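You operate a simulated robot arm through the tools that you are given. There is no shell and no other tool.

Carry out the task below with a simulated robot arm. There is one attempt and no reset: what you move stays moved.

## Task
Run the teal-banded cup in the plate in under the lit lamp box.
Fine: lamp switch on, slide open, see the light, press One row once; then slide closed and lamp switch off.

Only the result counts: the job must be done as asked and must still hold three seconds after the hand-in. Knocking over, shifting, dropping, spilling or breaking anything else fails it.

## Robot
A 7-joint arm with a fingered hand, fixed in place. Base frame: the origin is on the floor under the middle of its stand, x ahead of it, y to its left, z up. Readings come in m, degrees, newtons and seconds.
It reaches about 1.333 m from its shoulder. Its first joint turns from -69.0 to 172.0 degrees. Payload 5 kg.
The TCP is the grasp point between the finger pads, 0.032 m short of the fingertips. In the tool frame z runs along the fingers and y along their closing line. The gripper opens to 0.16 m; its body begins 0.089 m behind the TCP. The gripper is a hand of 3 fingers: y runs from the thumb to the fingers, the wrist lies at [0, 0, -0.252] in the tool frame, and closing takes about 1.5 s.
Orientation is that of the tool frame in the base frame, as a unit quaternion [x, y, z, w]. With the fingers straight down and closing along the base's y, the tool's x points along the base's -x, its y along +y and its z along -z.

## Interface
- The arm moves only by the tool step_arm. Its argument "commands" is a list of rows, each an object (a shift or turn left out is 0, a gripper value left out holds the last) with "dr": the turn, a rotation vector about the tool's x, y, z in rad, a list of three; "offset": the shift along the tool's x, y, z in m, a list of three. In form: [{"dr": [ax, ay, az], "offset": [x, y, z]}, ...]. A call has 1 to 20 rows; each row is the pose to reach, as a shift and turn from the pose commanded when the call began, along the tool's axes at that moment. "claw" is the closure, from 0 (fully open) to 1 (shut), set as the call begins (left out, the last holds). Each row takes 0.2 s and may step no farther than 0.05 m and 8.6 degrees from the row before; otherwise, or with a gripper value out of range, the whole call is refused. A pose out of reach is approached as far as the arm can. The call stops where the force on the tool passes 40 N (or 10 N more than at its start, if that is more) or the arm is blocked; 0.2 s more then pass. Each finger travels about 0.108 m/s and halts on what it meets, pressing with about 25 N; the grip force reading is that of the motor and also rises with nothing between the fingers. The clock runs only during rows and for 0.2 s after the last one: add rows that repeat a pose to give the fingers time. The reply holds the time, the measured pose of the TCP, the force on the tool along the base axes, the opening and the grip force, in the units named above and with some noise, with the torque about the TCP (base axes, N m) and any sound that the robot's microphone picked up, and new pictures: "show" is both (left out), scene, wrist or none.
- Cameras (640 x 400 px; columns grow to the right, rows downward): "scene" is fixed at [0.2198, -0.6504, 1.319]; the picture's right is [0.52, -0.85, 0.00], its down [-0.30, -0.18, -0.94] and it looks along [0.80, 0.49, -0.35] (base axes); focal length 328 px, centre (320, 200). "wrist" rides on the gripper at [0.065, -0.004, -0.116] in the tool frame; the picture's right is [0.06, 1.00, 0.00], its down [-0.87, 0.05, -0.49] and it looks along [-0.49, 0.03, 0.87] (tool axes); focal length 261 px, centre (320, 200). There is no depth. A picture from a camera that has moved, and an enlarged one, comes with that camera's place and axes in the base frame and with its lens.
- lift_body(by): slides the trunk up (or, below 0, down) by that many m; the arm rides with it, the base frame stays. It gives what a move gives, with no picture.
- curl_fingers(finger1, finger2, thumb_bend): sets how far each is bent, from 0 (flat) to 1 (curled in); at 0.3 the hand is open as for a grip, at 0.7 the pads meet at the TCP. One left out holds its place. A second passes; each finger stops where it meets its share of the squeeze, and holds until it gets a number again. A gripper value or a shape takes the hand back. It gives what a move gives, with no picture; readings hold the bend of each and the force on the fingers (four entries, about 0 where the hand has none), thumb and palm.
- grasp_type(shape): the hand has 3 fingers and takes this shape, open, in about a second: jaw (thumb against the fingers, like two jaws); tri (thumb and two fingers); tip (a fingertip pinch); poke (one finger out to press); point (the index stretched); flat (the hand flat); cup (the hand cupped); fist (a fist). The gripper value then closes the fingers along that shape, each until it touches; the sizes above hold for jaw. It gives what a move gives, with no picture.
- enlarge(camera, box): a new picture of the part [left, top, right, bottom] of that camera's present view, enlarged. No time passes.
- hand_in(): hands the job in; it is judged then, once.

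Places have to be worked out from the pictures, the camera data and where the tool is seen. Open the gripper and draw the arm clear of the work before you hand the job in, unless the task says otherwise.

The tools are called after ">>>" as name(argument=value, ...) on one line, values as JSON. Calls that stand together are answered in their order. step_arm: Moves the arm, as the interface text tells. Its arguments: {"type":"object","properties":{"commands":{"type":"array"},"claw":{"type":"number"},"show":{"type":"string","enum":["both","scene","wrist","none"]}},"required":["commands"]} The other tools are called the same way: lift_body (by) moves the trunk up or down; grasp_type (shape) gives the hand a shape; curl_fingers (finger1, finger2, thumb_bend) moves the fingers one by one; enlarge (camera, box) takes an enlarged picture of a part of a camera's view; hand_in () hands the job in.

At the start:

```text
time: 0.0
tcp_pos: [0.6925, -0.0104, 1.2008]
orientation: [0.0, 1.0, 0.0, 0.0]
wrist_force: [0.0, -0.4, -0.2]
ft_torque: [0.0, 0.01, 0.02]
gripper_width: 0.1598
gripper_force: 0.1
shape: jaw
bend: [0.3, 0.3, 0.3]
finger forces: [0.0, 0.0, 0.1, 0.0, 0.0, 0.0]
trunk travel left (down, up): [-0.575, 0.365]
```

scene: 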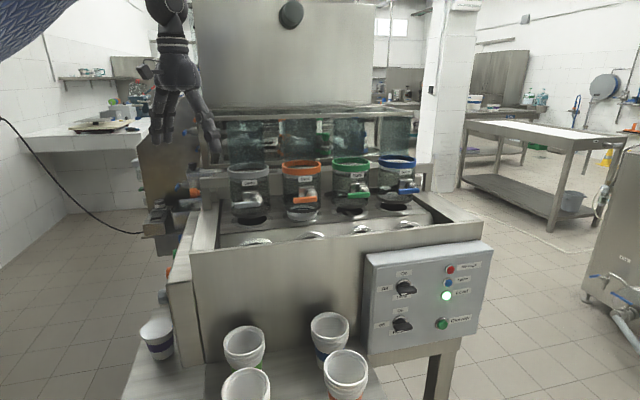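
wrist: 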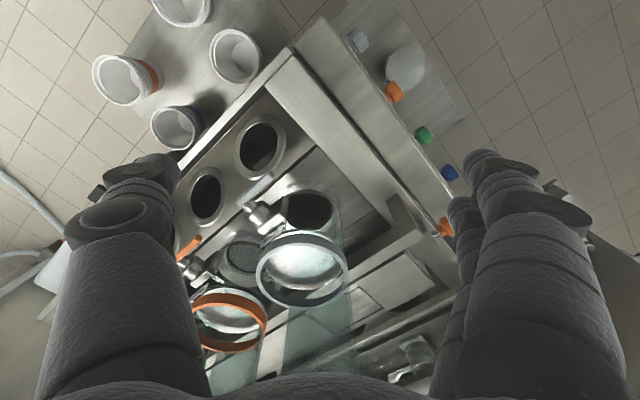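

The pictures show a bench machine with four banded jars, a plate with round holes, cups on a side shelf, and a switch panel. I'll enlarge several parts to understand it before moving.

>>> enlarge(camera="scene", box=[350, 230, 510, 360])

>>> enlarge(camera="scene", box=[200, 100, 450, 250])

>>> enlarge(camera="scene", box=[120, 280, 400, 400])

>>> enlarge(camera="scene", box=[130, 130, 260, 330])

>>> enlarge(camera="wrist", box=[60, 0, 320, 160])

>>> enlarge(camera="wrist", box=[170, 100, 470, 390])

>>> enlarge(camera="wrist", box=[320, 10, 500, 250])

```text
3.08 times, centred on (430, 295) of scene
camera zoom: at [0.2198, -0.6504, 1.319], right [0.52, -0.85, 0.0], down [-0.3, -0.18, -0.94], along [0.8, 0.49, -0.35], focal length 1008 px, centre (-18, -92)
```

zoom: 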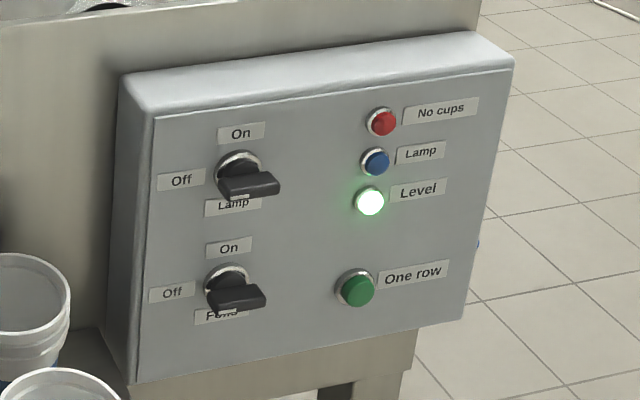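

```text
2.56 times, centred on (325, 175) of scene
camera zoom: at [0.2198, -0.6504, 1.319], right [0.52, -0.85, 0.0], down [-0.3, -0.18, -0.94], along [0.8, 0.49, -0.35], focal length 839 px, centre (307, 264)
```

zoom: 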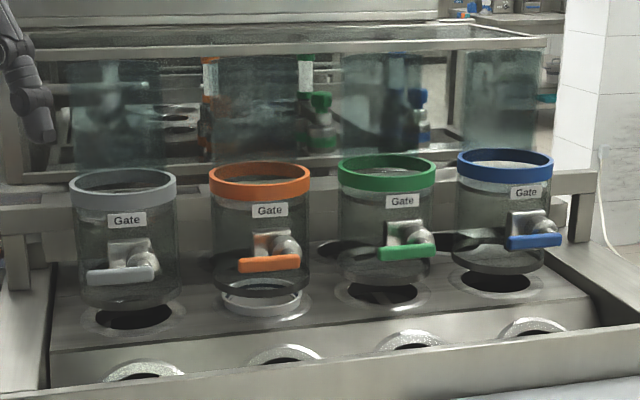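

```text
2.29 times, centred on (260, 340) of scene
camera zoom: at [0.2198, -0.6504, 1.319], right [0.52, -0.85, 0.0], down [-0.3, -0.18, -0.94], along [0.8, 0.49, -0.35], focal length 749 px, centre (457, -120)
```

zoom: 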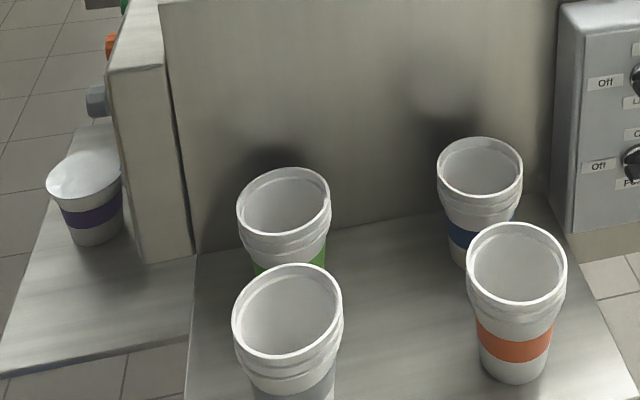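

```text
2.00 times, centred on (195, 230) of scene
camera zoom: at [0.2198, -0.6504, 1.319], right [0.52, -0.85, 0.0], down [-0.3, -0.18, -0.94], along [0.8, 0.49, -0.35], focal length 655 px, centre (570, 140)
```

zoom: 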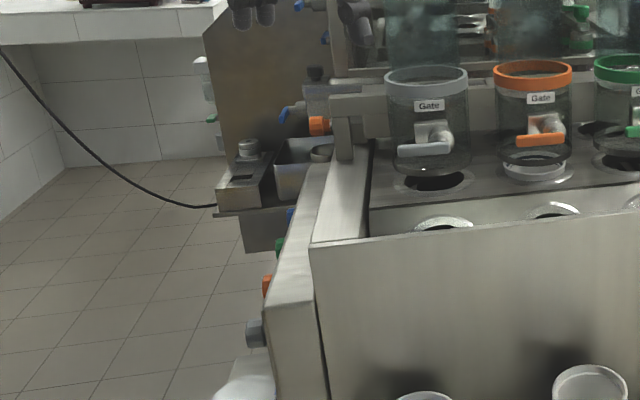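

```text
2.46 times, centred on (190, 80) of wrist
camera zoom: at [0.6292, -0.0153, 1.3156], right [-0.06, 1.0, 0.0], down [0.87, 0.05, 0.49], along [0.49, 0.03, -0.87], focal length 642 px, centre (640, 495)
```

zoom: 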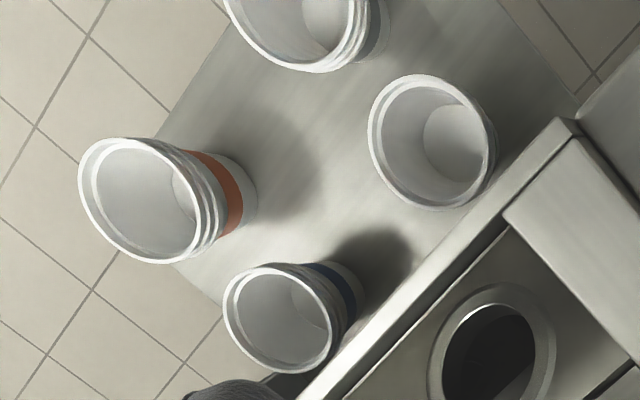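

```text
1.38 times, centred on (320, 245) of wrist
camera zoom: at [0.6292, -0.0153, 1.3156], right [-0.06, 1.0, 0.0], down [0.87, 0.05, 0.49], along [0.49, 0.03, -0.87], focal length 360 px, centre (320, 138)
```

zoom: 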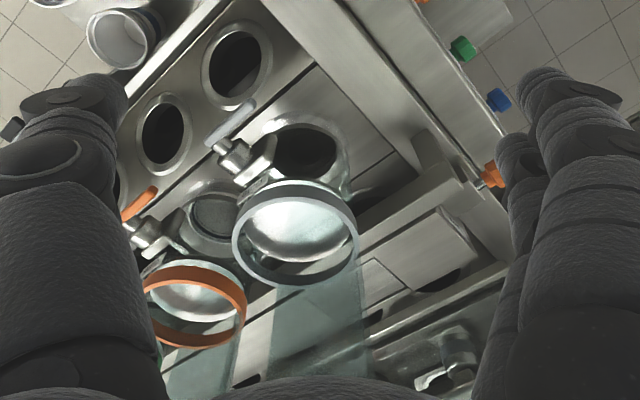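

```text
1.67 times, centred on (410, 130) of wrist
camera zoom: at [0.6292, -0.0153, 1.3156], right [-0.06, 1.0, 0.0], down [0.87, 0.05, 0.49], along [0.49, 0.03, -0.87], focal length 434 px, centre (170, 317)
```

zoom: 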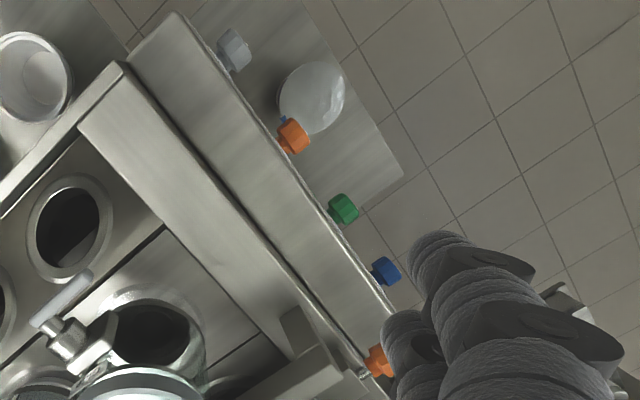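

I'll look at the remaining parts of the scene: the tall metal panel at the top, the cup sitting in the plate, and the left-hand assembly.

>>> enlarge(camera="scene", box=[130, 0, 400, 170])

>>> enlarge(camera="scene", box=[130, 150, 230, 250])

>>> enlarge(camera="scene", box=[265, 180, 345, 230])

>>> enlarge(camera="scene", box=[360, 255, 425, 345])

>>> enlarge(camera="wrist", box=[230, 240, 480, 400])

```text
2.35 times, centred on (265, 85) of scene
camera zoom: at [0.2198, -0.6504, 1.319], right [0.52, -0.85, 0.0], down [-0.3, -0.18, -0.94], along [0.8, 0.49, -0.35], focal length 771 px, centre (449, 471)
```

zoom: 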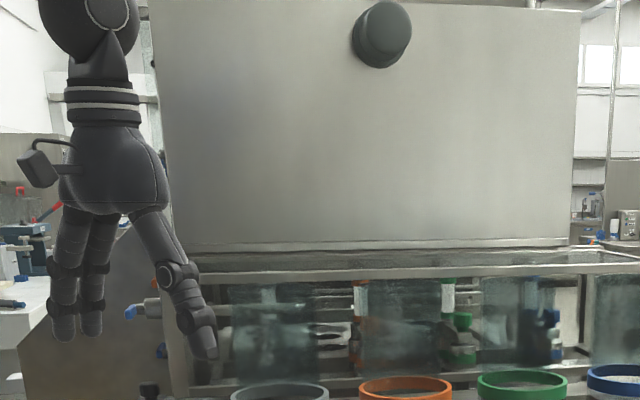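

```text
4.00 times, centred on (180, 200) of scene
camera zoom: at [0.2198, -0.6504, 1.319], right [0.52, -0.85, 0.0], down [-0.3, -0.18, -0.94], along [0.8, 0.49, -0.35], focal length 1310 px, centre (880, 200)
```

zoom: 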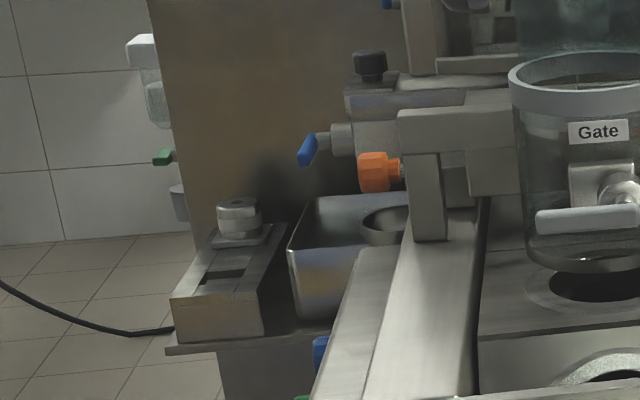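

```text
8.00 times, centred on (305, 205) of scene
camera zoom: at [0.2198, -0.6504, 1.319], right [0.52, -0.85, 0.0], down [-0.3, -0.18, -0.94], along [0.8, 0.49, -0.35], focal length 2621 px, centre (440, 160)
```

zoom: 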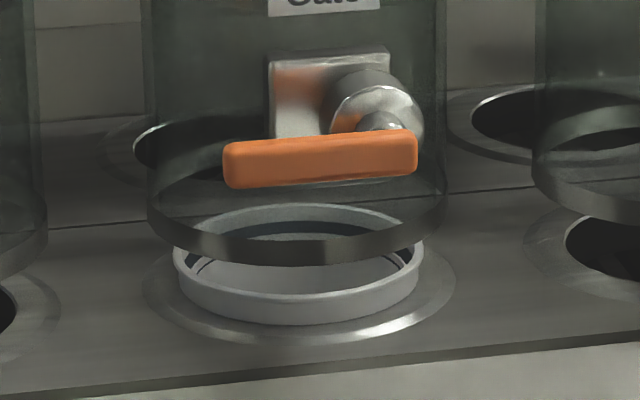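

```text
4.44 times, centred on (392, 300) of scene
camera zoom: at [0.2198, -0.6504, 1.319], right [0.52, -0.85, 0.0], down [-0.3, -0.18, -0.94], along [0.8, 0.49, -0.35], focal length 1456 px, centre (-2, -244)
```

zoom: 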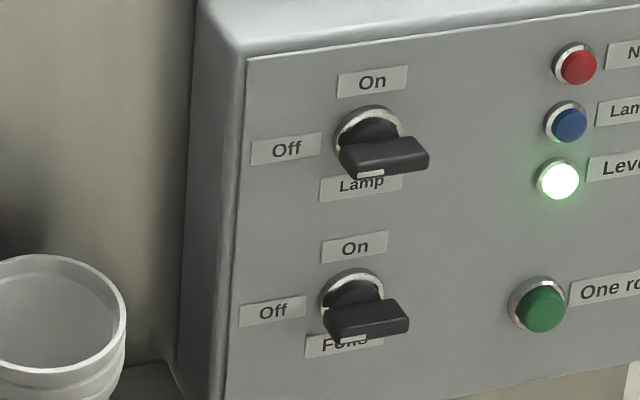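

```text
2.50 times, centred on (355, 320) of wrist
camera zoom: at [0.6292, -0.0153, 1.3156], right [-0.06, 1.0, 0.0], down [0.87, 0.05, 0.49], along [0.49, 0.03, -0.87], focal length 652 px, centre (232, -100)
```

zoom: 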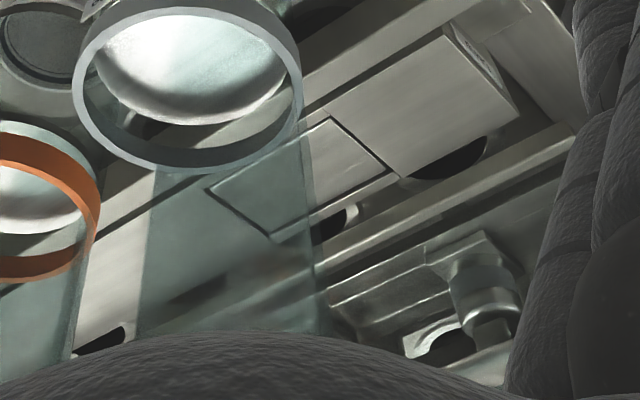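

The machine's lanes run roughly along (0.78,-0.63) and the feed direction is roughly (0.63,0.78). A box with a side label sits behind the grey jar. I'll raise the hand and tilt the camera forward to see the lamp box and slide.

>>> step_arm(commands=[{"offset": [0, 0, -0.04], "dr": [0, -0.1, 0]}, {"offset": [0, 0, -0.08], "dr": [0, -0.2, 0]}, {"offset": [0, 0, -0.12], "dr": [0, -0.3, 0]}, {"offset": [0, 0, -0.16], "dr": [0, -0.4, 0]}], show="both")

```text
time: 1.0
tcp_pos: [0.6923, -0.0109, 1.3631]
orientation: [0.0, 0.98, -0.001, 0.2]
wrist_force: [-0.4, 0.0, 0.4]
ft_torque: [-0.03, 0.0, -0.03]
gripper_width: 0.1597
gripper_force: 0.2
shape: jaw
bend: [0.3, 0.3, 0.3]
finger forces: [0.0, 0.1, 0.1, 0.0, 0.0, 0.0]
trunk travel left (down, up): [-0.575, 0.365]
camera wrist: at [0.5883, -0.0157, 1.4431], right [-0.06, 1.0, -0.02], down [0.61, 0.05, 0.79], along [0.79, 0.03, -0.61], focal length 261 px, centre (320, 200)
```

scene: 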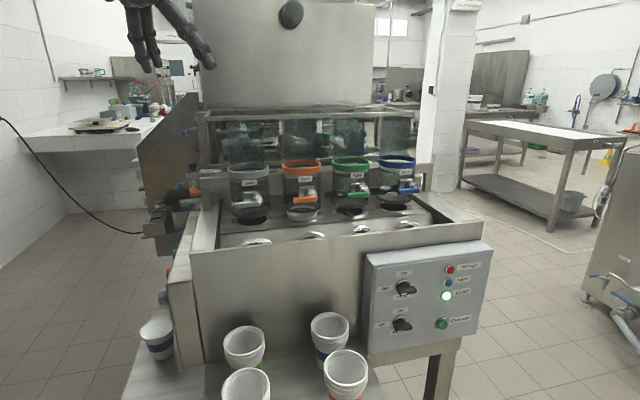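
wrist: 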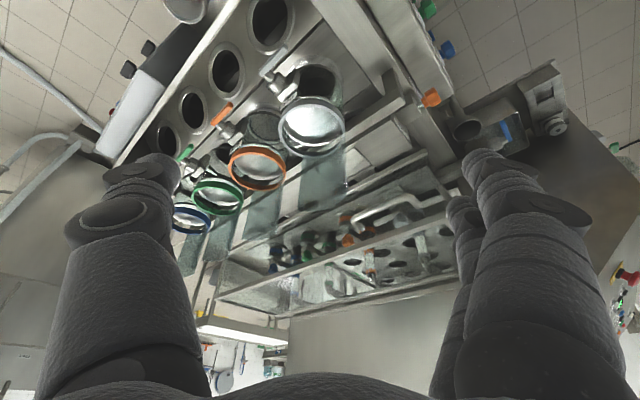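

Now I'll enlarge the wrist view around the lamp box region behind the jars.

>>> enlarge(camera="wrist", box=[250, 70, 480, 220])

>>> enlarge(camera="wrist", box=[180, 180, 480, 330])

>>> enlarge(camera="scene", box=[140, 90, 290, 250])

>>> enlarge(camera="scene", box=[200, 100, 320, 170])

>>> enlarge(camera="scene", box=[310, 100, 430, 170])

```text
2.67 times, centred on (365, 145) of wrist
camera zoom: at [0.5883, -0.0157, 1.4431], right [-0.06, 1.0, -0.02], down [0.61, 0.05, 0.79], along [0.79, 0.03, -0.61], focal length 695 px, centre (200, 347)
```

zoom: 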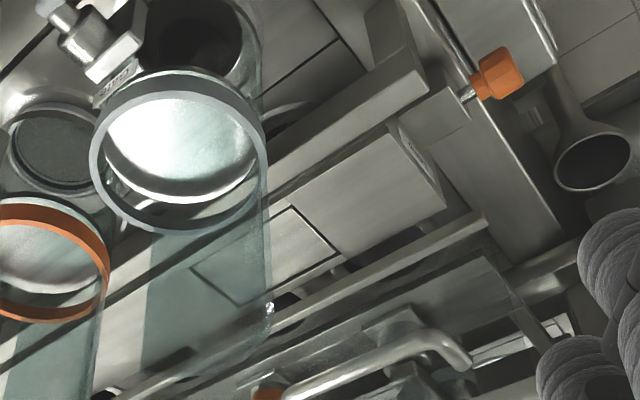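

```text
2.13 times, centred on (330, 255) of wrist
camera zoom: at [0.5883, -0.0157, 1.4431], right [-0.06, 1.0, -0.02], down [0.61, 0.05, 0.79], along [0.79, 0.03, -0.61], focal length 556 px, centre (299, 83)
```

zoom: 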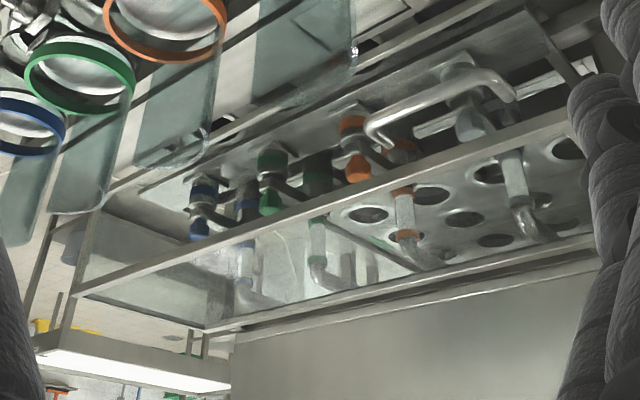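

```text
2.50 times, centred on (215, 170) of scene
camera zoom: at [0.2198, -0.6504, 1.319], right [0.52, -0.85, 0.0], down [-0.3, -0.18, -0.94], along [0.8, 0.49, -0.35], focal length 819 px, centre (582, 275)
```

zoom: 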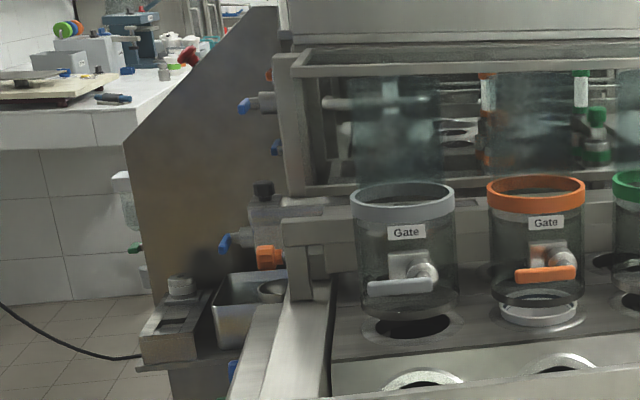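

```text
5.33 times, centred on (260, 135) of scene
camera zoom: at [0.2198, -0.6504, 1.319], right [0.52, -0.85, 0.0], down [-0.3, -0.18, -0.94], along [0.8, 0.49, -0.35], focal length 1747 px, centre (640, 547)
```

zoom: 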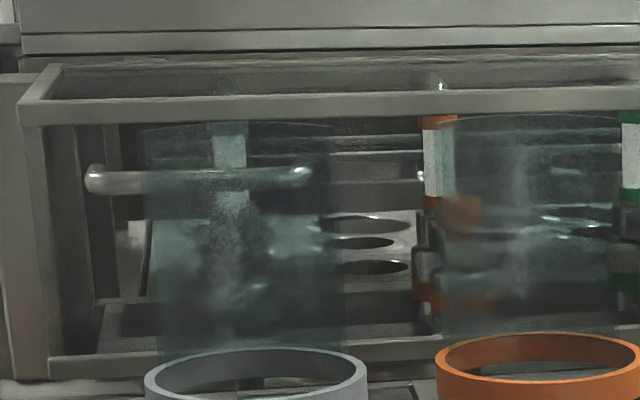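

```text
5.33 times, centred on (370, 135) of scene
camera zoom: at [0.2198, -0.6504, 1.319], right [0.52, -0.85, 0.0], down [-0.3, -0.18, -0.94], along [0.8, 0.49, -0.35], focal length 1747 px, centre (53, 547)
```

zoom: 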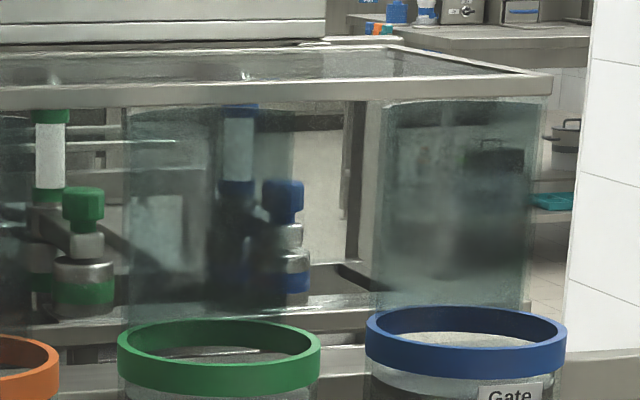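

The lamp box seems to be the labelled box behind the grey jar near the machine's left side. I'll shift left and yaw the camera right to view that side.

>>> step_arm(commands=[{"offset": [0, 0.045, 0], "dr": [0.03, 0, 0.07]}, {"offset": [0, 0.09, 0], "dr": [0.06, 0, 0.14]}, {"offset": [0, 0.135, 0], "dr": [0.09, 0, 0.21]}, {"offset": [0, 0.18, 0], "dr": [0.12, 0, 0.28]}, {"offset": [0, 0.225, 0], "dr": [0.14, 0, 0.33]}, {"offset": [0, 0.27, 0], "dr": [0.156, 0, 0.368]}, {"offset": [0, 0.3, 0], "dr": [0.156, 0, 0.368]}], show="both")

```text
time: 2.8
tcp_pos: [0.7045, 0.2713, 1.3795]
orientation: [0.208, 0.959, -0.024, 0.192]
wrist_force: [-0.7, 0.7, 0.8]
ft_torque: [-0.03, -0.01, 0.0]
gripper_width: 0.1599
gripper_force: 0.0
shape: jaw
bend: [0.3, 0.3, 0.3]
finger forces: [0.1, 0.0, 0.0, 0.0, 0.0, 0.0]
trunk travel left (down, up): [-0.575, 0.365]
stopped in row 7: the arm was blocked; the commanded pose is now the measured one
camera wrist: at [0.6072, 0.3073, 1.4622], right [0.35, 0.93, 0.01], down [0.58, -0.23, 0.79], along [0.74, -0.27, -0.62], focal length 261 px, centre (320, 200)
```

scene: 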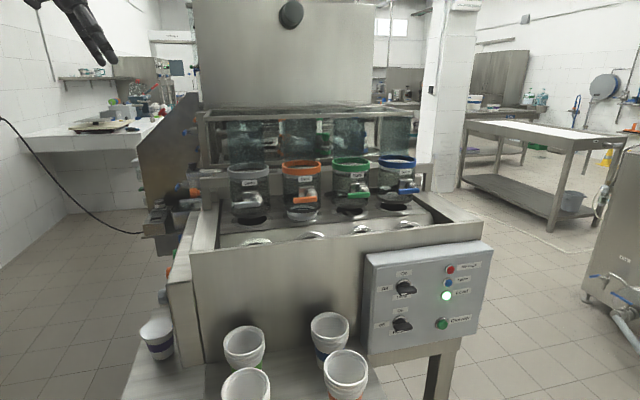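
wrist: 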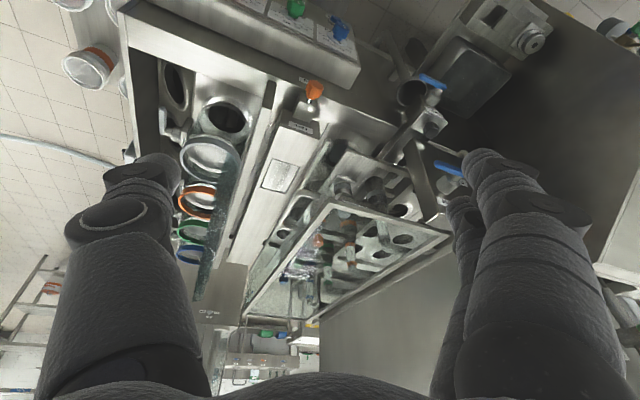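

The left side is now visible, with a long box with a label spanning the lanes behind the jars. I'll enlarge the details.

>>> enlarge(camera="wrist", box=[220, 60, 360, 220])

>>> enlarge(camera="wrist", box=[200, 0, 480, 140])

>>> enlarge(camera="wrist", box=[230, 130, 480, 330])

>>> enlarge(camera="wrist", box=[130, 60, 280, 280])

```text
2.50 times, centred on (290, 140) of wrist
camera zoom: at [0.6072, 0.3073, 1.4622], right [0.35, 0.93, 0.01], down [0.58, -0.23, 0.79], along [0.74, -0.27, -0.62], focal length 652 px, centre (395, 350)
```

zoom: 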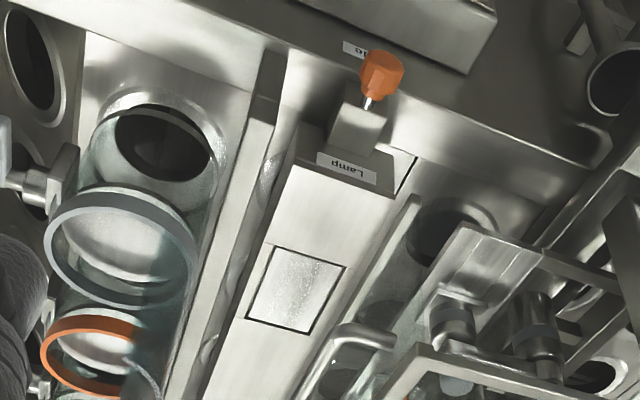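

```text
2.29 times, centred on (340, 70) of wrist
camera zoom: at [0.6072, 0.3073, 1.4622], right [0.35, 0.93, 0.01], down [0.58, -0.23, 0.79], along [0.74, -0.27, -0.62], focal length 596 px, centre (274, 497)
```

zoom: 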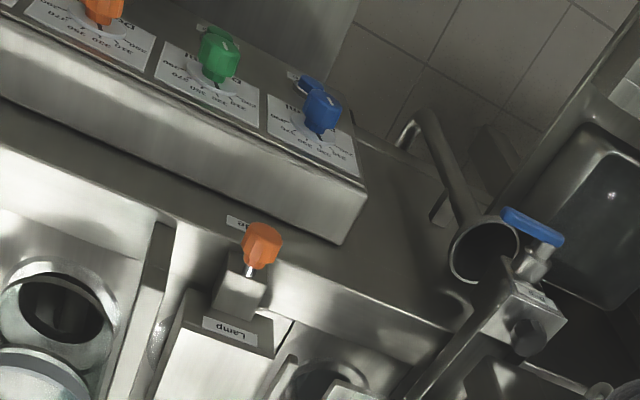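

```text
2.00 times, centred on (355, 230) of wrist
camera zoom: at [0.6072, 0.3073, 1.4622], right [0.35, 0.93, 0.01], down [0.58, -0.23, 0.79], along [0.74, -0.27, -0.62], focal length 521 px, centre (250, 140)
```

zoom: 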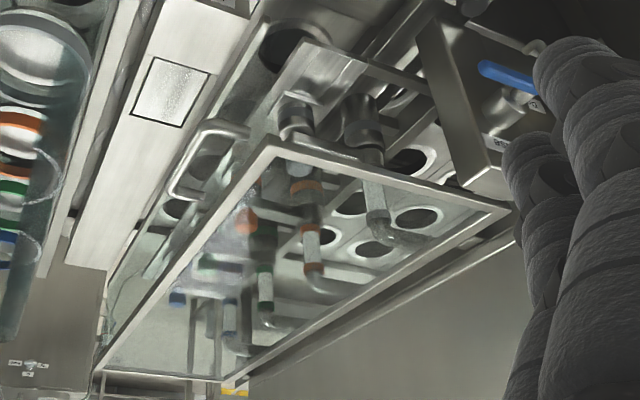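

```text
1.82 times, centred on (205, 170) of wrist
camera zoom: at [0.6072, 0.3073, 1.4622], right [0.35, 0.93, 0.01], down [0.58, -0.23, 0.79], along [0.74, -0.27, -0.62], focal length 474 px, centre (529, 254)
```

zoom: 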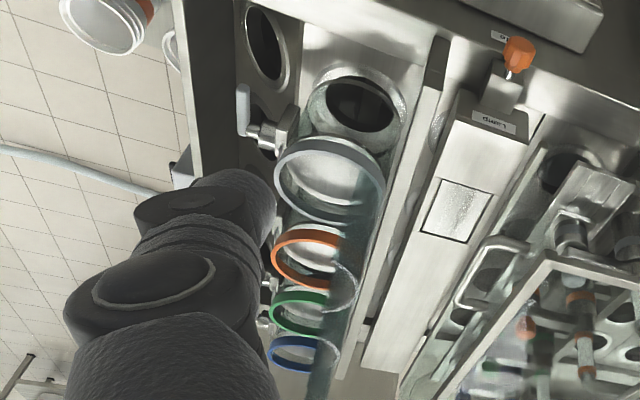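

The lamp box is labelled "Lamp" with a small window, and the orange knob on a rod at its left end looks like the slide, at about (0.862, 0.208, 0.967). I'll lower the camera by 0.2 m to see it closely.

>>> step_arm(commands=[{"offset": [0.015, -0.001, 0.037]}, {"offset": [0.03, -0.003, 0.074]}, {"offset": [0.045, -0.004, 0.111]}, {"offset": [0.06, -0.005, 0.148]}, {"offset": [0.0756, -0.0068, 0.185]}], show="both")

>>> enlarge(camera="wrist", box=[220, 60, 420, 260])

```text
time: 4.0
tcp_pos: [0.7043, 0.272, 1.1758]
orientation: [0.206, 0.959, -0.026, 0.193]
wrist_force: [0.2, -0.1, 0.2]
ft_torque: [0.01, -0.02, 0.02]
gripper_width: 0.1601
gripper_force: 0.1
shape: jaw
bend: [0.3, 0.3, 0.3]
finger forces: [0.0, 0.1, 0.0, 0.0, 0.0, 0.0]
trunk travel left (down, up): [-0.575, 0.365]
camera wrist: at [0.6079, 0.308, 1.258], right [0.35, 0.94, 0.0], down [0.58, -0.22, 0.79], along [0.74, -0.27, -0.62], focal length 261 px, centre (320, 200)
```

scene: 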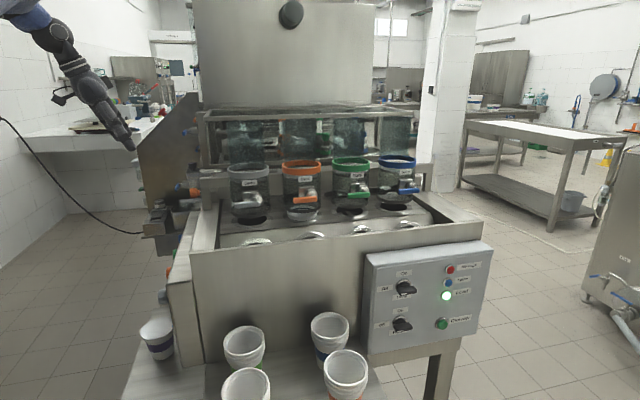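
wrist: 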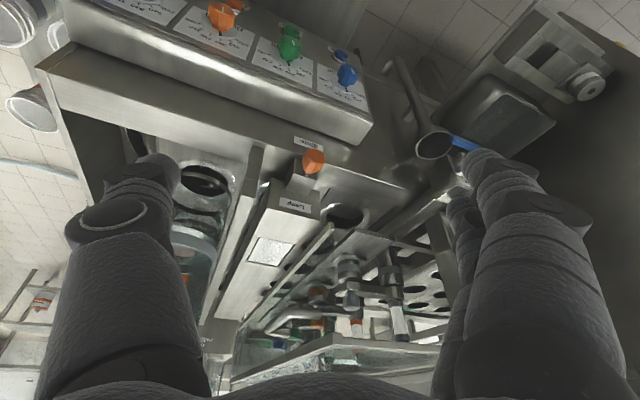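

```text
2.00 times, centred on (320, 160) of wrist
camera zoom: at [0.6079, 0.308, 1.258], right [0.35, 0.94, 0.0], down [0.58, -0.22, 0.79], along [0.74, -0.27, -0.62], focal length 521 px, centre (320, 280)
```

zoom: 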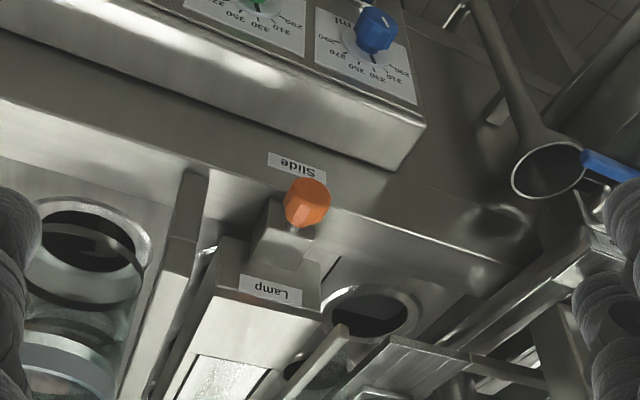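

The label by the knob reads "Slide", so that is confirmed. The machine is turned 45°: its front faces (-0.71,-0.71). I'll now carry the hand over to the front panel, turning the fingers to point along (0.71,0.71,0) with the closing line vertical.

>>> step_arm(commands=[{"offset": [-0.0134, -0.0395, -0.0032], "dr": [-0.102, 0.0013, 0.0403]}, {"offset": [-0.0269, -0.079, -0.0064], "dr": [-0.204, 0.0026, 0.0806]}, {"offset": [-0.0403, -0.1185, -0.0096], "dr": [-0.306, 0.0039, 0.1209]}, {"offset": [-0.0537, -0.158, -0.0129], "dr": [-0.408, 0.0051, 0.1611]}, {"offset": [-0.0671, -0.1974, -0.0161], "dr": [-0.51, 0.0064, 0.2014]}, {"offset": [-0.0806, -0.2369, -0.0193], "dr": [-0.612, 0.0077, 0.2417]}, {"offset": [-0.094, -0.2764, -0.0225], "dr": [-0.714, 0.009, 0.282]}, {"offset": [-0.1074, -0.3159, -0.0257], "dr": [-0.816, 0.0103, 0.3223]}, {"offset": [-0.1209, -0.3554, -0.0289], "dr": [-0.918, 0.0116, 0.3626]}, {"offset": [-0.1343, -0.3949, -0.0321], "dr": [-1.02, 0.0129, 0.4029]}, {"offset": [-0.1477, -0.4343, -0.0354], "dr": [-1.122, 0.0141, 0.4431]}, {"offset": [-0.1611, -0.4738, -0.0386], "dr": [-1.224, 0.0154, 0.4834]}, {"offset": [-0.1746, -0.5133, -0.0418], "dr": [-1.326, 0.0167, 0.5237]}, {"offset": [-0.188, -0.5528, -0.045], "dr": [-1.428, 0.018, 0.564]}], show="both")

```text
time: 7.0
tcp_pos: [0.6215, -0.2973, 1.2736]
orientation: [0.267, 0.653, 0.657, 0.265]
wrist_force: [-0.8, -4.3, -2.0]
ft_torque: [0.16, -0.13, 0.26]
gripper_width: 0.1601
gripper_force: 0.2
shape: jaw
bend: [0.3, 0.3, 0.3]
finger forces: [0.0, 0.0, 0.1, 0.1, 0.0, 0.1]
trunk travel left (down, up): [-0.575, 0.365]
camera wrist: at [0.4955, -0.3354, 1.2668], right [-0.04, 0.04, 1.0], down [0.28, -0.96, 0.05], along [0.96, 0.28, 0.03], focal length 261 px, centre (320, 200)
```

scene: 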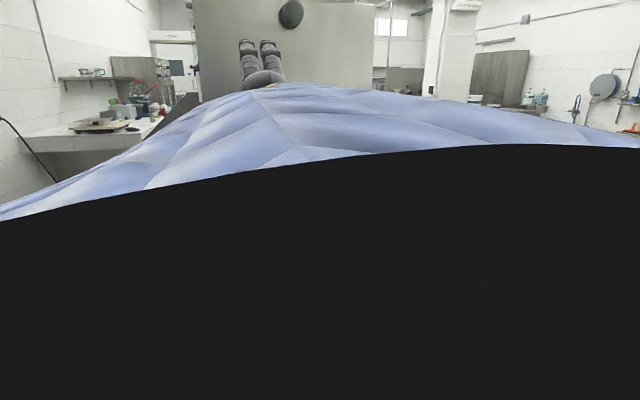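
wrist: 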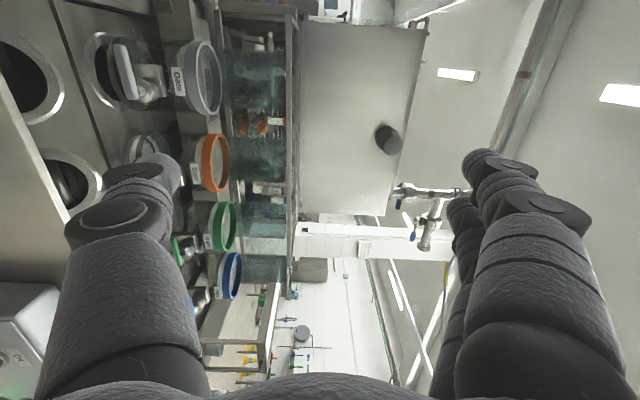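

The hand now points along the machine's depth direction. I'll slide it to the right, in front of the panel and well clear, keeping it high.

>>> step_arm(commands=[{"offset": [-0.0371, -0.006, -0.0195]}, {"offset": [-0.0742, -0.012, -0.039]}, {"offset": [-0.1113, -0.018, -0.0585]}, {"offset": [-0.1484, -0.024, -0.078]}, {"offset": [-0.1855, -0.03, -0.0975]}, {"offset": [-0.2226, -0.036, -0.117]}, {"offset": [-0.2597, -0.042, -0.1365]}, {"offset": [-0.297, -0.05, -0.1556]}], show="both")

```text
time: 8.8
tcp_pos: [0.7212, -0.6207, 1.2252]
orientation: [0.269, 0.656, 0.651, 0.271]
wrist_force: [0.7, 0.0, -0.5]
ft_torque: [-0.02, -0.03, 0.02]
gripper_width: 0.1601
gripper_force: 0.0
shape: jaw
bend: [0.3, 0.3, 0.3]
finger forces: [0.1, 0.1, 0.1, 0.1, 0.0, 0.0]
trunk travel left (down, up): [-0.575, 0.365]
camera wrist: at [0.5938, -0.6579, 1.2203], right [-0.04, 0.05, 1.0], down [0.27, -0.96, 0.06], along [0.96, 0.27, 0.03], focal length 261 px, centre (320, 200)
```

scene: 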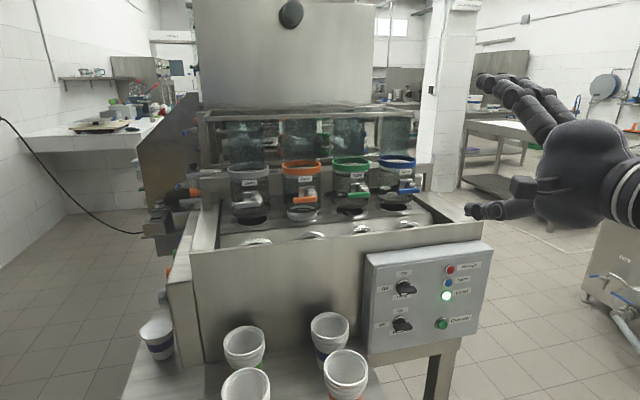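
wrist: 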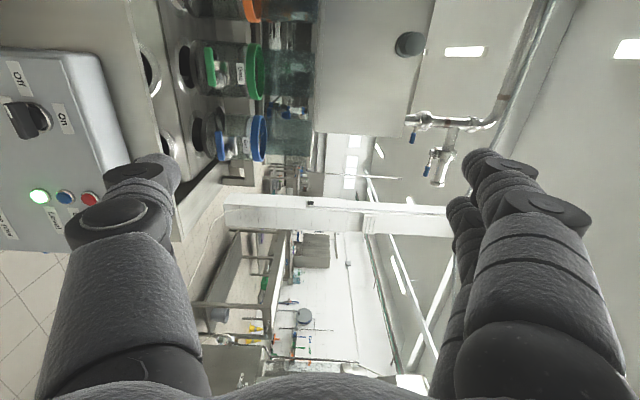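

The panel is visible on the left of the wrist view, with the lamp switch at Off. I'll lower the trunk in two stages to bring the hand to switch height.

>>> lift_body(by=-0.2)

```text
time: 11.0
tcp_pos: [0.7204, -0.6198, 1.0273]
orientation: [0.269, 0.656, 0.651, 0.271]
wrist_force: [0.2, 0.1, 0.2]
ft_torque: [-0.06, 0.0, 0.01]
gripper_width: 0.1597
gripper_force: 0.0
shape: jaw
bend: [0.3, 0.3, 0.3]
finger forces: [0.1, 0.1, 0.1, 0.0, 0.0, 0.1]
trunk travel left (down, up): [-0.375, 0.565]
```

The trunk lowered cleanly and the TCP is at z 1.027. I'll lower another 0.15 m and then take pictures with a null move.

>>> lift_body(by=-0.15)

>>> step_arm(commands=[{"offset": [0, 0, 0]}], show="both")

```text
time: 12.7
tcp_pos: [0.72, -0.6222, 0.8774]
orientation: [0.269, 0.656, 0.651, 0.271]
wrist_force: [0.9, 0.7, 0.3]
ft_torque: [-0.01, 0.05, 0.03]
gripper_width: 0.1599
gripper_force: 0.0
shape: jaw
bend: [0.3, 0.3, 0.3]
finger forces: [0.1, 0.1, 0.1, 0.0, 0.0, 0.1]
trunk travel left (down, up): [-0.225, 0.715]
```

```text
time: 13.1
tcp_pos: [0.7182, -0.6196, 0.8767]
orientation: [0.27, 0.656, 0.651, 0.271]
wrist_force: [0.7, -0.5, 1.1]
ft_torque: [-0.02, 0.02, -0.02]
gripper_width: 0.1601
gripper_force: 0.0
shape: jaw
bend: [0.3, 0.3, 0.3]
finger forces: [0.0, 0.0, 0.0, 0.0, 0.0, 0.1]
trunk travel left (down, up): [-0.225, 0.715]
camera wrist: at [0.5932, -0.6568, 0.8715], right [-0.04, 0.05, 1.0], down [0.27, -0.96, 0.06], along [0.96, 0.27, 0.03], focal length 261 px, centre (320, 200)
```

scene: 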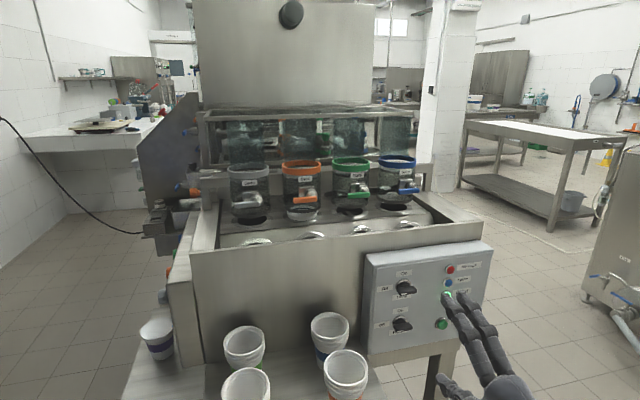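
wrist: 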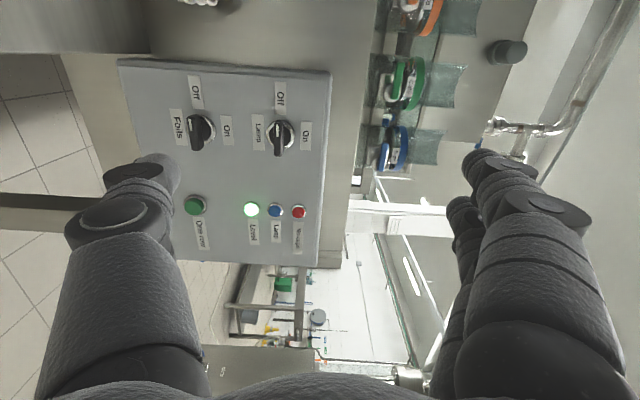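

The wrist camera now faces the whole panel. I'll enlarge it to read the switch positions and locate them precisely.

>>> enlarge(camera="wrist", box=[150, 60, 342, 180])

>>> enlarge(camera="wrist", box=[160, 160, 352, 280])

>>> enlarge(camera="scene", box=[362, 240, 522, 340])

```text
3.33 times, centred on (246, 120) of wrist
camera zoom: at [0.5932, -0.6568, 0.8715], right [-0.04, 0.05, 1.0], down [0.27, -0.96, 0.06], along [0.96, 0.27, 0.03], focal length 869 px, centre (567, 467)
```

zoom: 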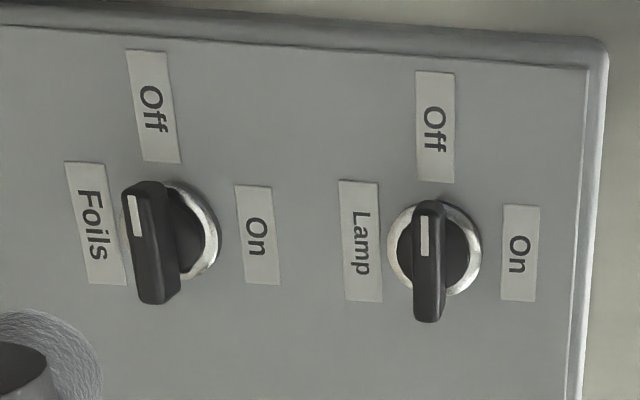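

```text
3.33 times, centred on (256, 220) of wrist
camera zoom: at [0.5932, -0.6568, 0.8715], right [-0.04, 0.05, 1.0], down [0.27, -0.96, 0.06], along [0.96, 0.27, 0.03], focal length 869 px, centre (533, 133)
```

zoom: 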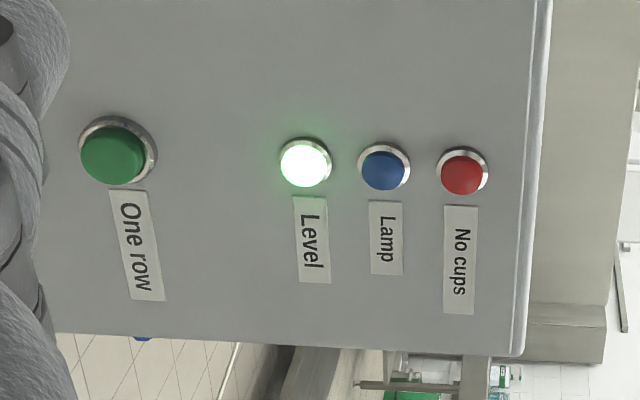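

```text
4.00 times, centred on (442, 290) of scene
camera zoom: at [0.2198, -0.6504, 1.319], right [0.52, -0.85, 0.0], down [-0.3, -0.18, -0.94], along [0.8, 0.49, -0.35], focal length 1310 px, centre (-168, -160)
```

zoom: 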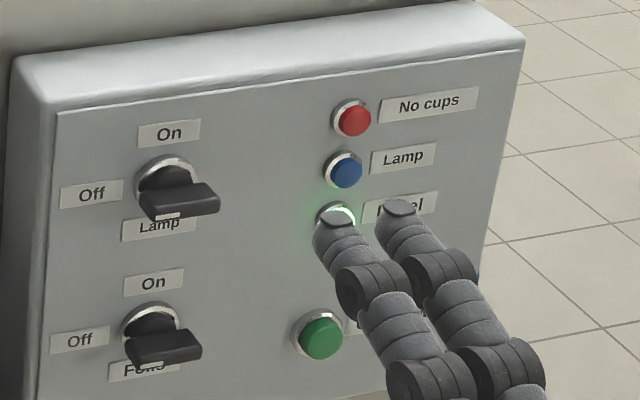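

The lower switch is "Foils", which I must leave alone. The lamp switch bar is horizontal, pointing to Off, with its axis at about (0.945,-0.459,0.816); the panel face lies about 20 mm behind the bar front. I'll partly close the fingers and line up in front of the switch.

>>> step_arm(commands=[{"offset": [-0.012, -0.015, 0.035]}, {"offset": [-0.024, -0.03, 0.07]}, {"offset": [-0.036, -0.046, 0.11]}, {"offset": [-0.047, -0.061, 0.15]}, {"offset": [-0.047, -0.061, 0.15]}, {"offset": [-0.047, -0.061, 0.15]}, {"offset": [-0.047, -0.061, 0.15]}], claw=0.65, show="both")

>>> enlarge(camera="scene", box=[342, 230, 534, 350])

```text
time: 14.7
tcp_pos: [0.8585, -0.5464, 0.8134]
orientation: [0.269, 0.656, 0.651, 0.271]
wrist_force: [-0.3, -0.5, -0.5]
ft_torque: [-0.01, 0.0, 0.0]
gripper_width: 0.0563
gripper_force: 0.0
shape: jaw
bend: [0.73, 0.73, 0.7]
finger forces: [0.0, 0.0, 0.0, 0.0, 0.0, 0.0]
trunk travel left (down, up): [-0.225, 0.715]
camera wrist: at [0.7321, -0.5829, 0.8093], right [-0.04, 0.05, 1.0], down [0.27, -0.96, 0.06], along [0.96, 0.27, 0.03], focal length 261 px, centre (320, 200)
```

scene: 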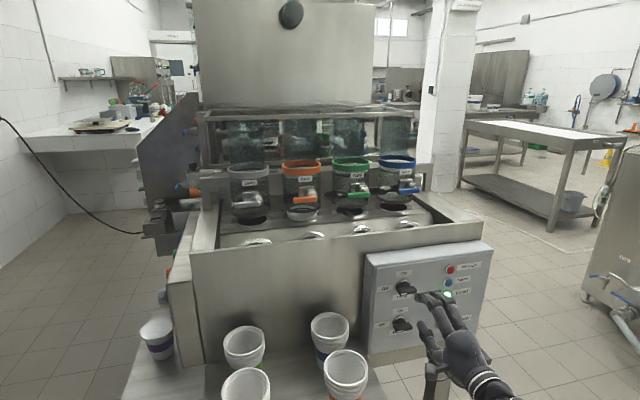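
wrist: 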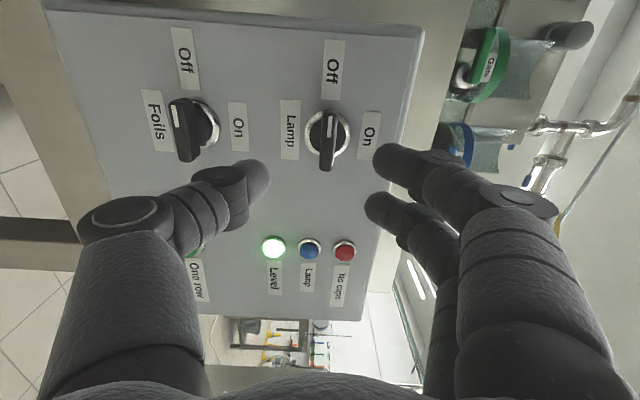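

```text
3.33 times, centred on (438, 290) of scene
camera zoom: at [0.2198, -0.6504, 1.319], right [0.52, -0.85, 0.0], down [-0.3, -0.18, -0.94], along [0.8, 0.49, -0.35], focal length 1092 px, centre (-73, -100)
```

zoom: 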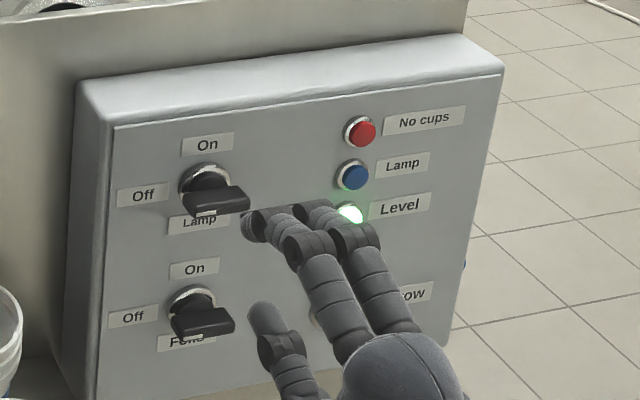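

The bar sits slightly right of the image centre, meaning a few mm above the grip plane. I'll zoom in to measure that.

>>> enlarge(camera="wrist", box=[256, 80, 416, 240])

```text
2.50 times, centred on (336, 160) of wrist
camera zoom: at [0.7321, -0.5829, 0.8093], right [-0.04, 0.05, 1.0], down [0.27, -0.96, 0.06], along [0.96, 0.27, 0.03], focal length 652 px, centre (280, 300)
```

zoom: 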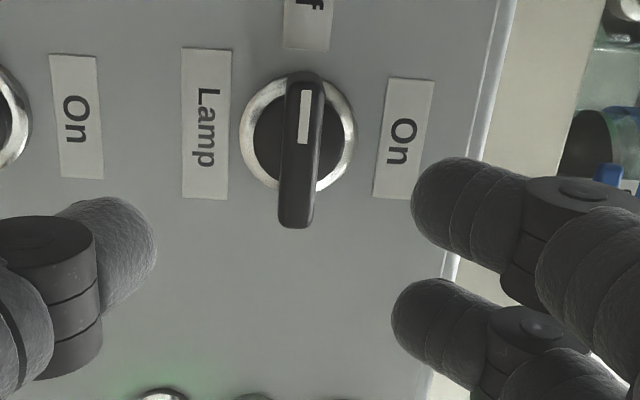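

The bar centre is 6.6 mm up along tool y and 103 mm ahead. I'll correct and approach 80 mm, leaving the fingertips just short of the panel.

>>> step_arm(commands=[{"offset": [0.0005, 0.0066, 0.02]}, {"offset": [0.001, 0.0066, 0.04]}, {"offset": [0.001, 0.0066, 0.055]}, {"offset": [0.001, 0.0066, 0.07]}, {"offset": [0.001, 0.0066, 0.08]}], show="both")

>>> enlarge(camera="scene", box=[342, 230, 534, 350])

>>> enlarge(camera="wrist", box=[216, 60, 424, 220])

```text
time: 15.9
tcp_pos: [0.9147, -0.4897, 0.8212]
orientation: [0.268, 0.656, 0.651, 0.271]
wrist_force: [-0.1, 0.0, 0.9]
ft_torque: [-0.02, -0.03, 0.01]
gripper_width: 0.0565
gripper_force: 0.0
shape: jaw
bend: [0.73, 0.73, 0.7]
finger forces: [0.0, 0.0, 0.0, 0.1, 0.0, 0.0]
trunk travel left (down, up): [-0.225, 0.715]
camera wrist: at [0.7884, -0.5265, 0.8155], right [-0.04, 0.05, 1.0], down [0.27, -0.96, 0.06], along [0.96, 0.27, 0.03], focal length 261 px, centre (320, 200)
```

scene: 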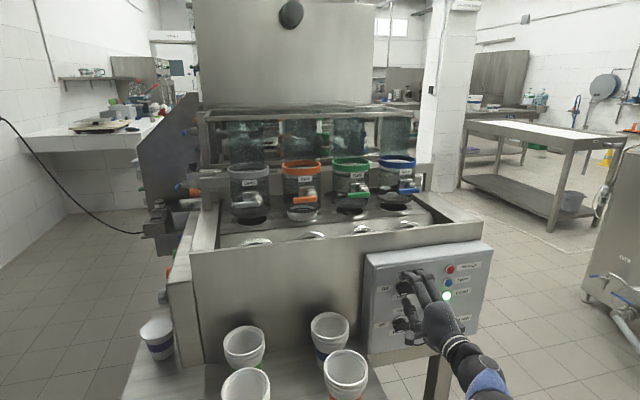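
wrist: 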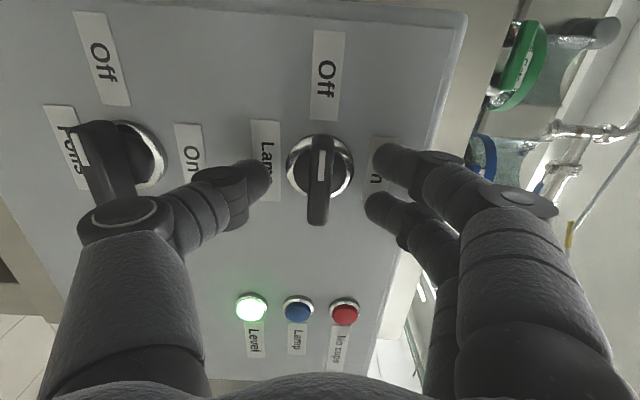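

```text
3.33 times, centred on (438, 290) of scene
camera zoom: at [0.2198, -0.6504, 1.319], right [0.52, -0.85, 0.0], down [-0.3, -0.18, -0.94], along [0.8, 0.49, -0.35], focal length 1092 px, centre (-73, -100)
```

zoom: 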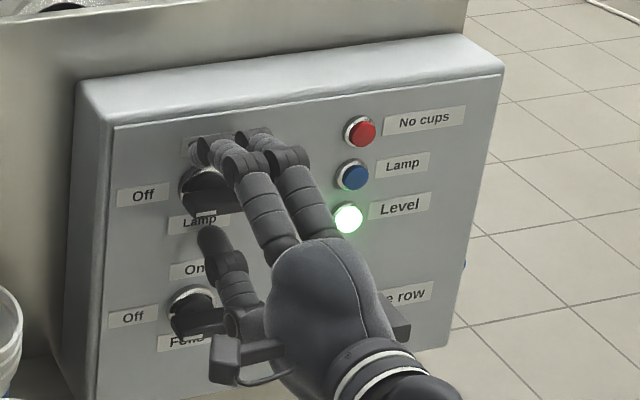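

```text
2.50 times, centred on (320, 140) of wrist
camera zoom: at [0.7884, -0.5265, 0.8155], right [-0.04, 0.05, 1.0], down [0.27, -0.96, 0.06], along [0.96, 0.27, 0.03], focal length 652 px, centre (320, 350)
```

zoom: 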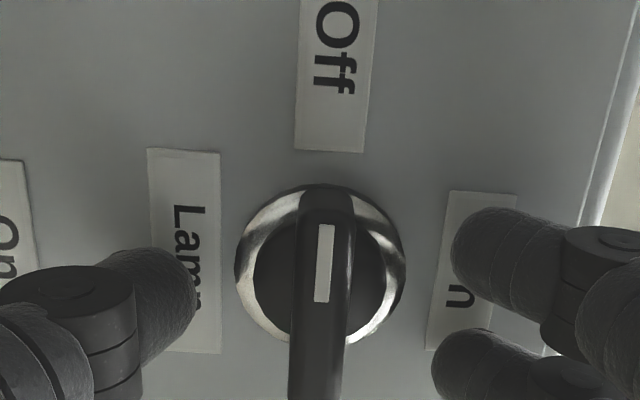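

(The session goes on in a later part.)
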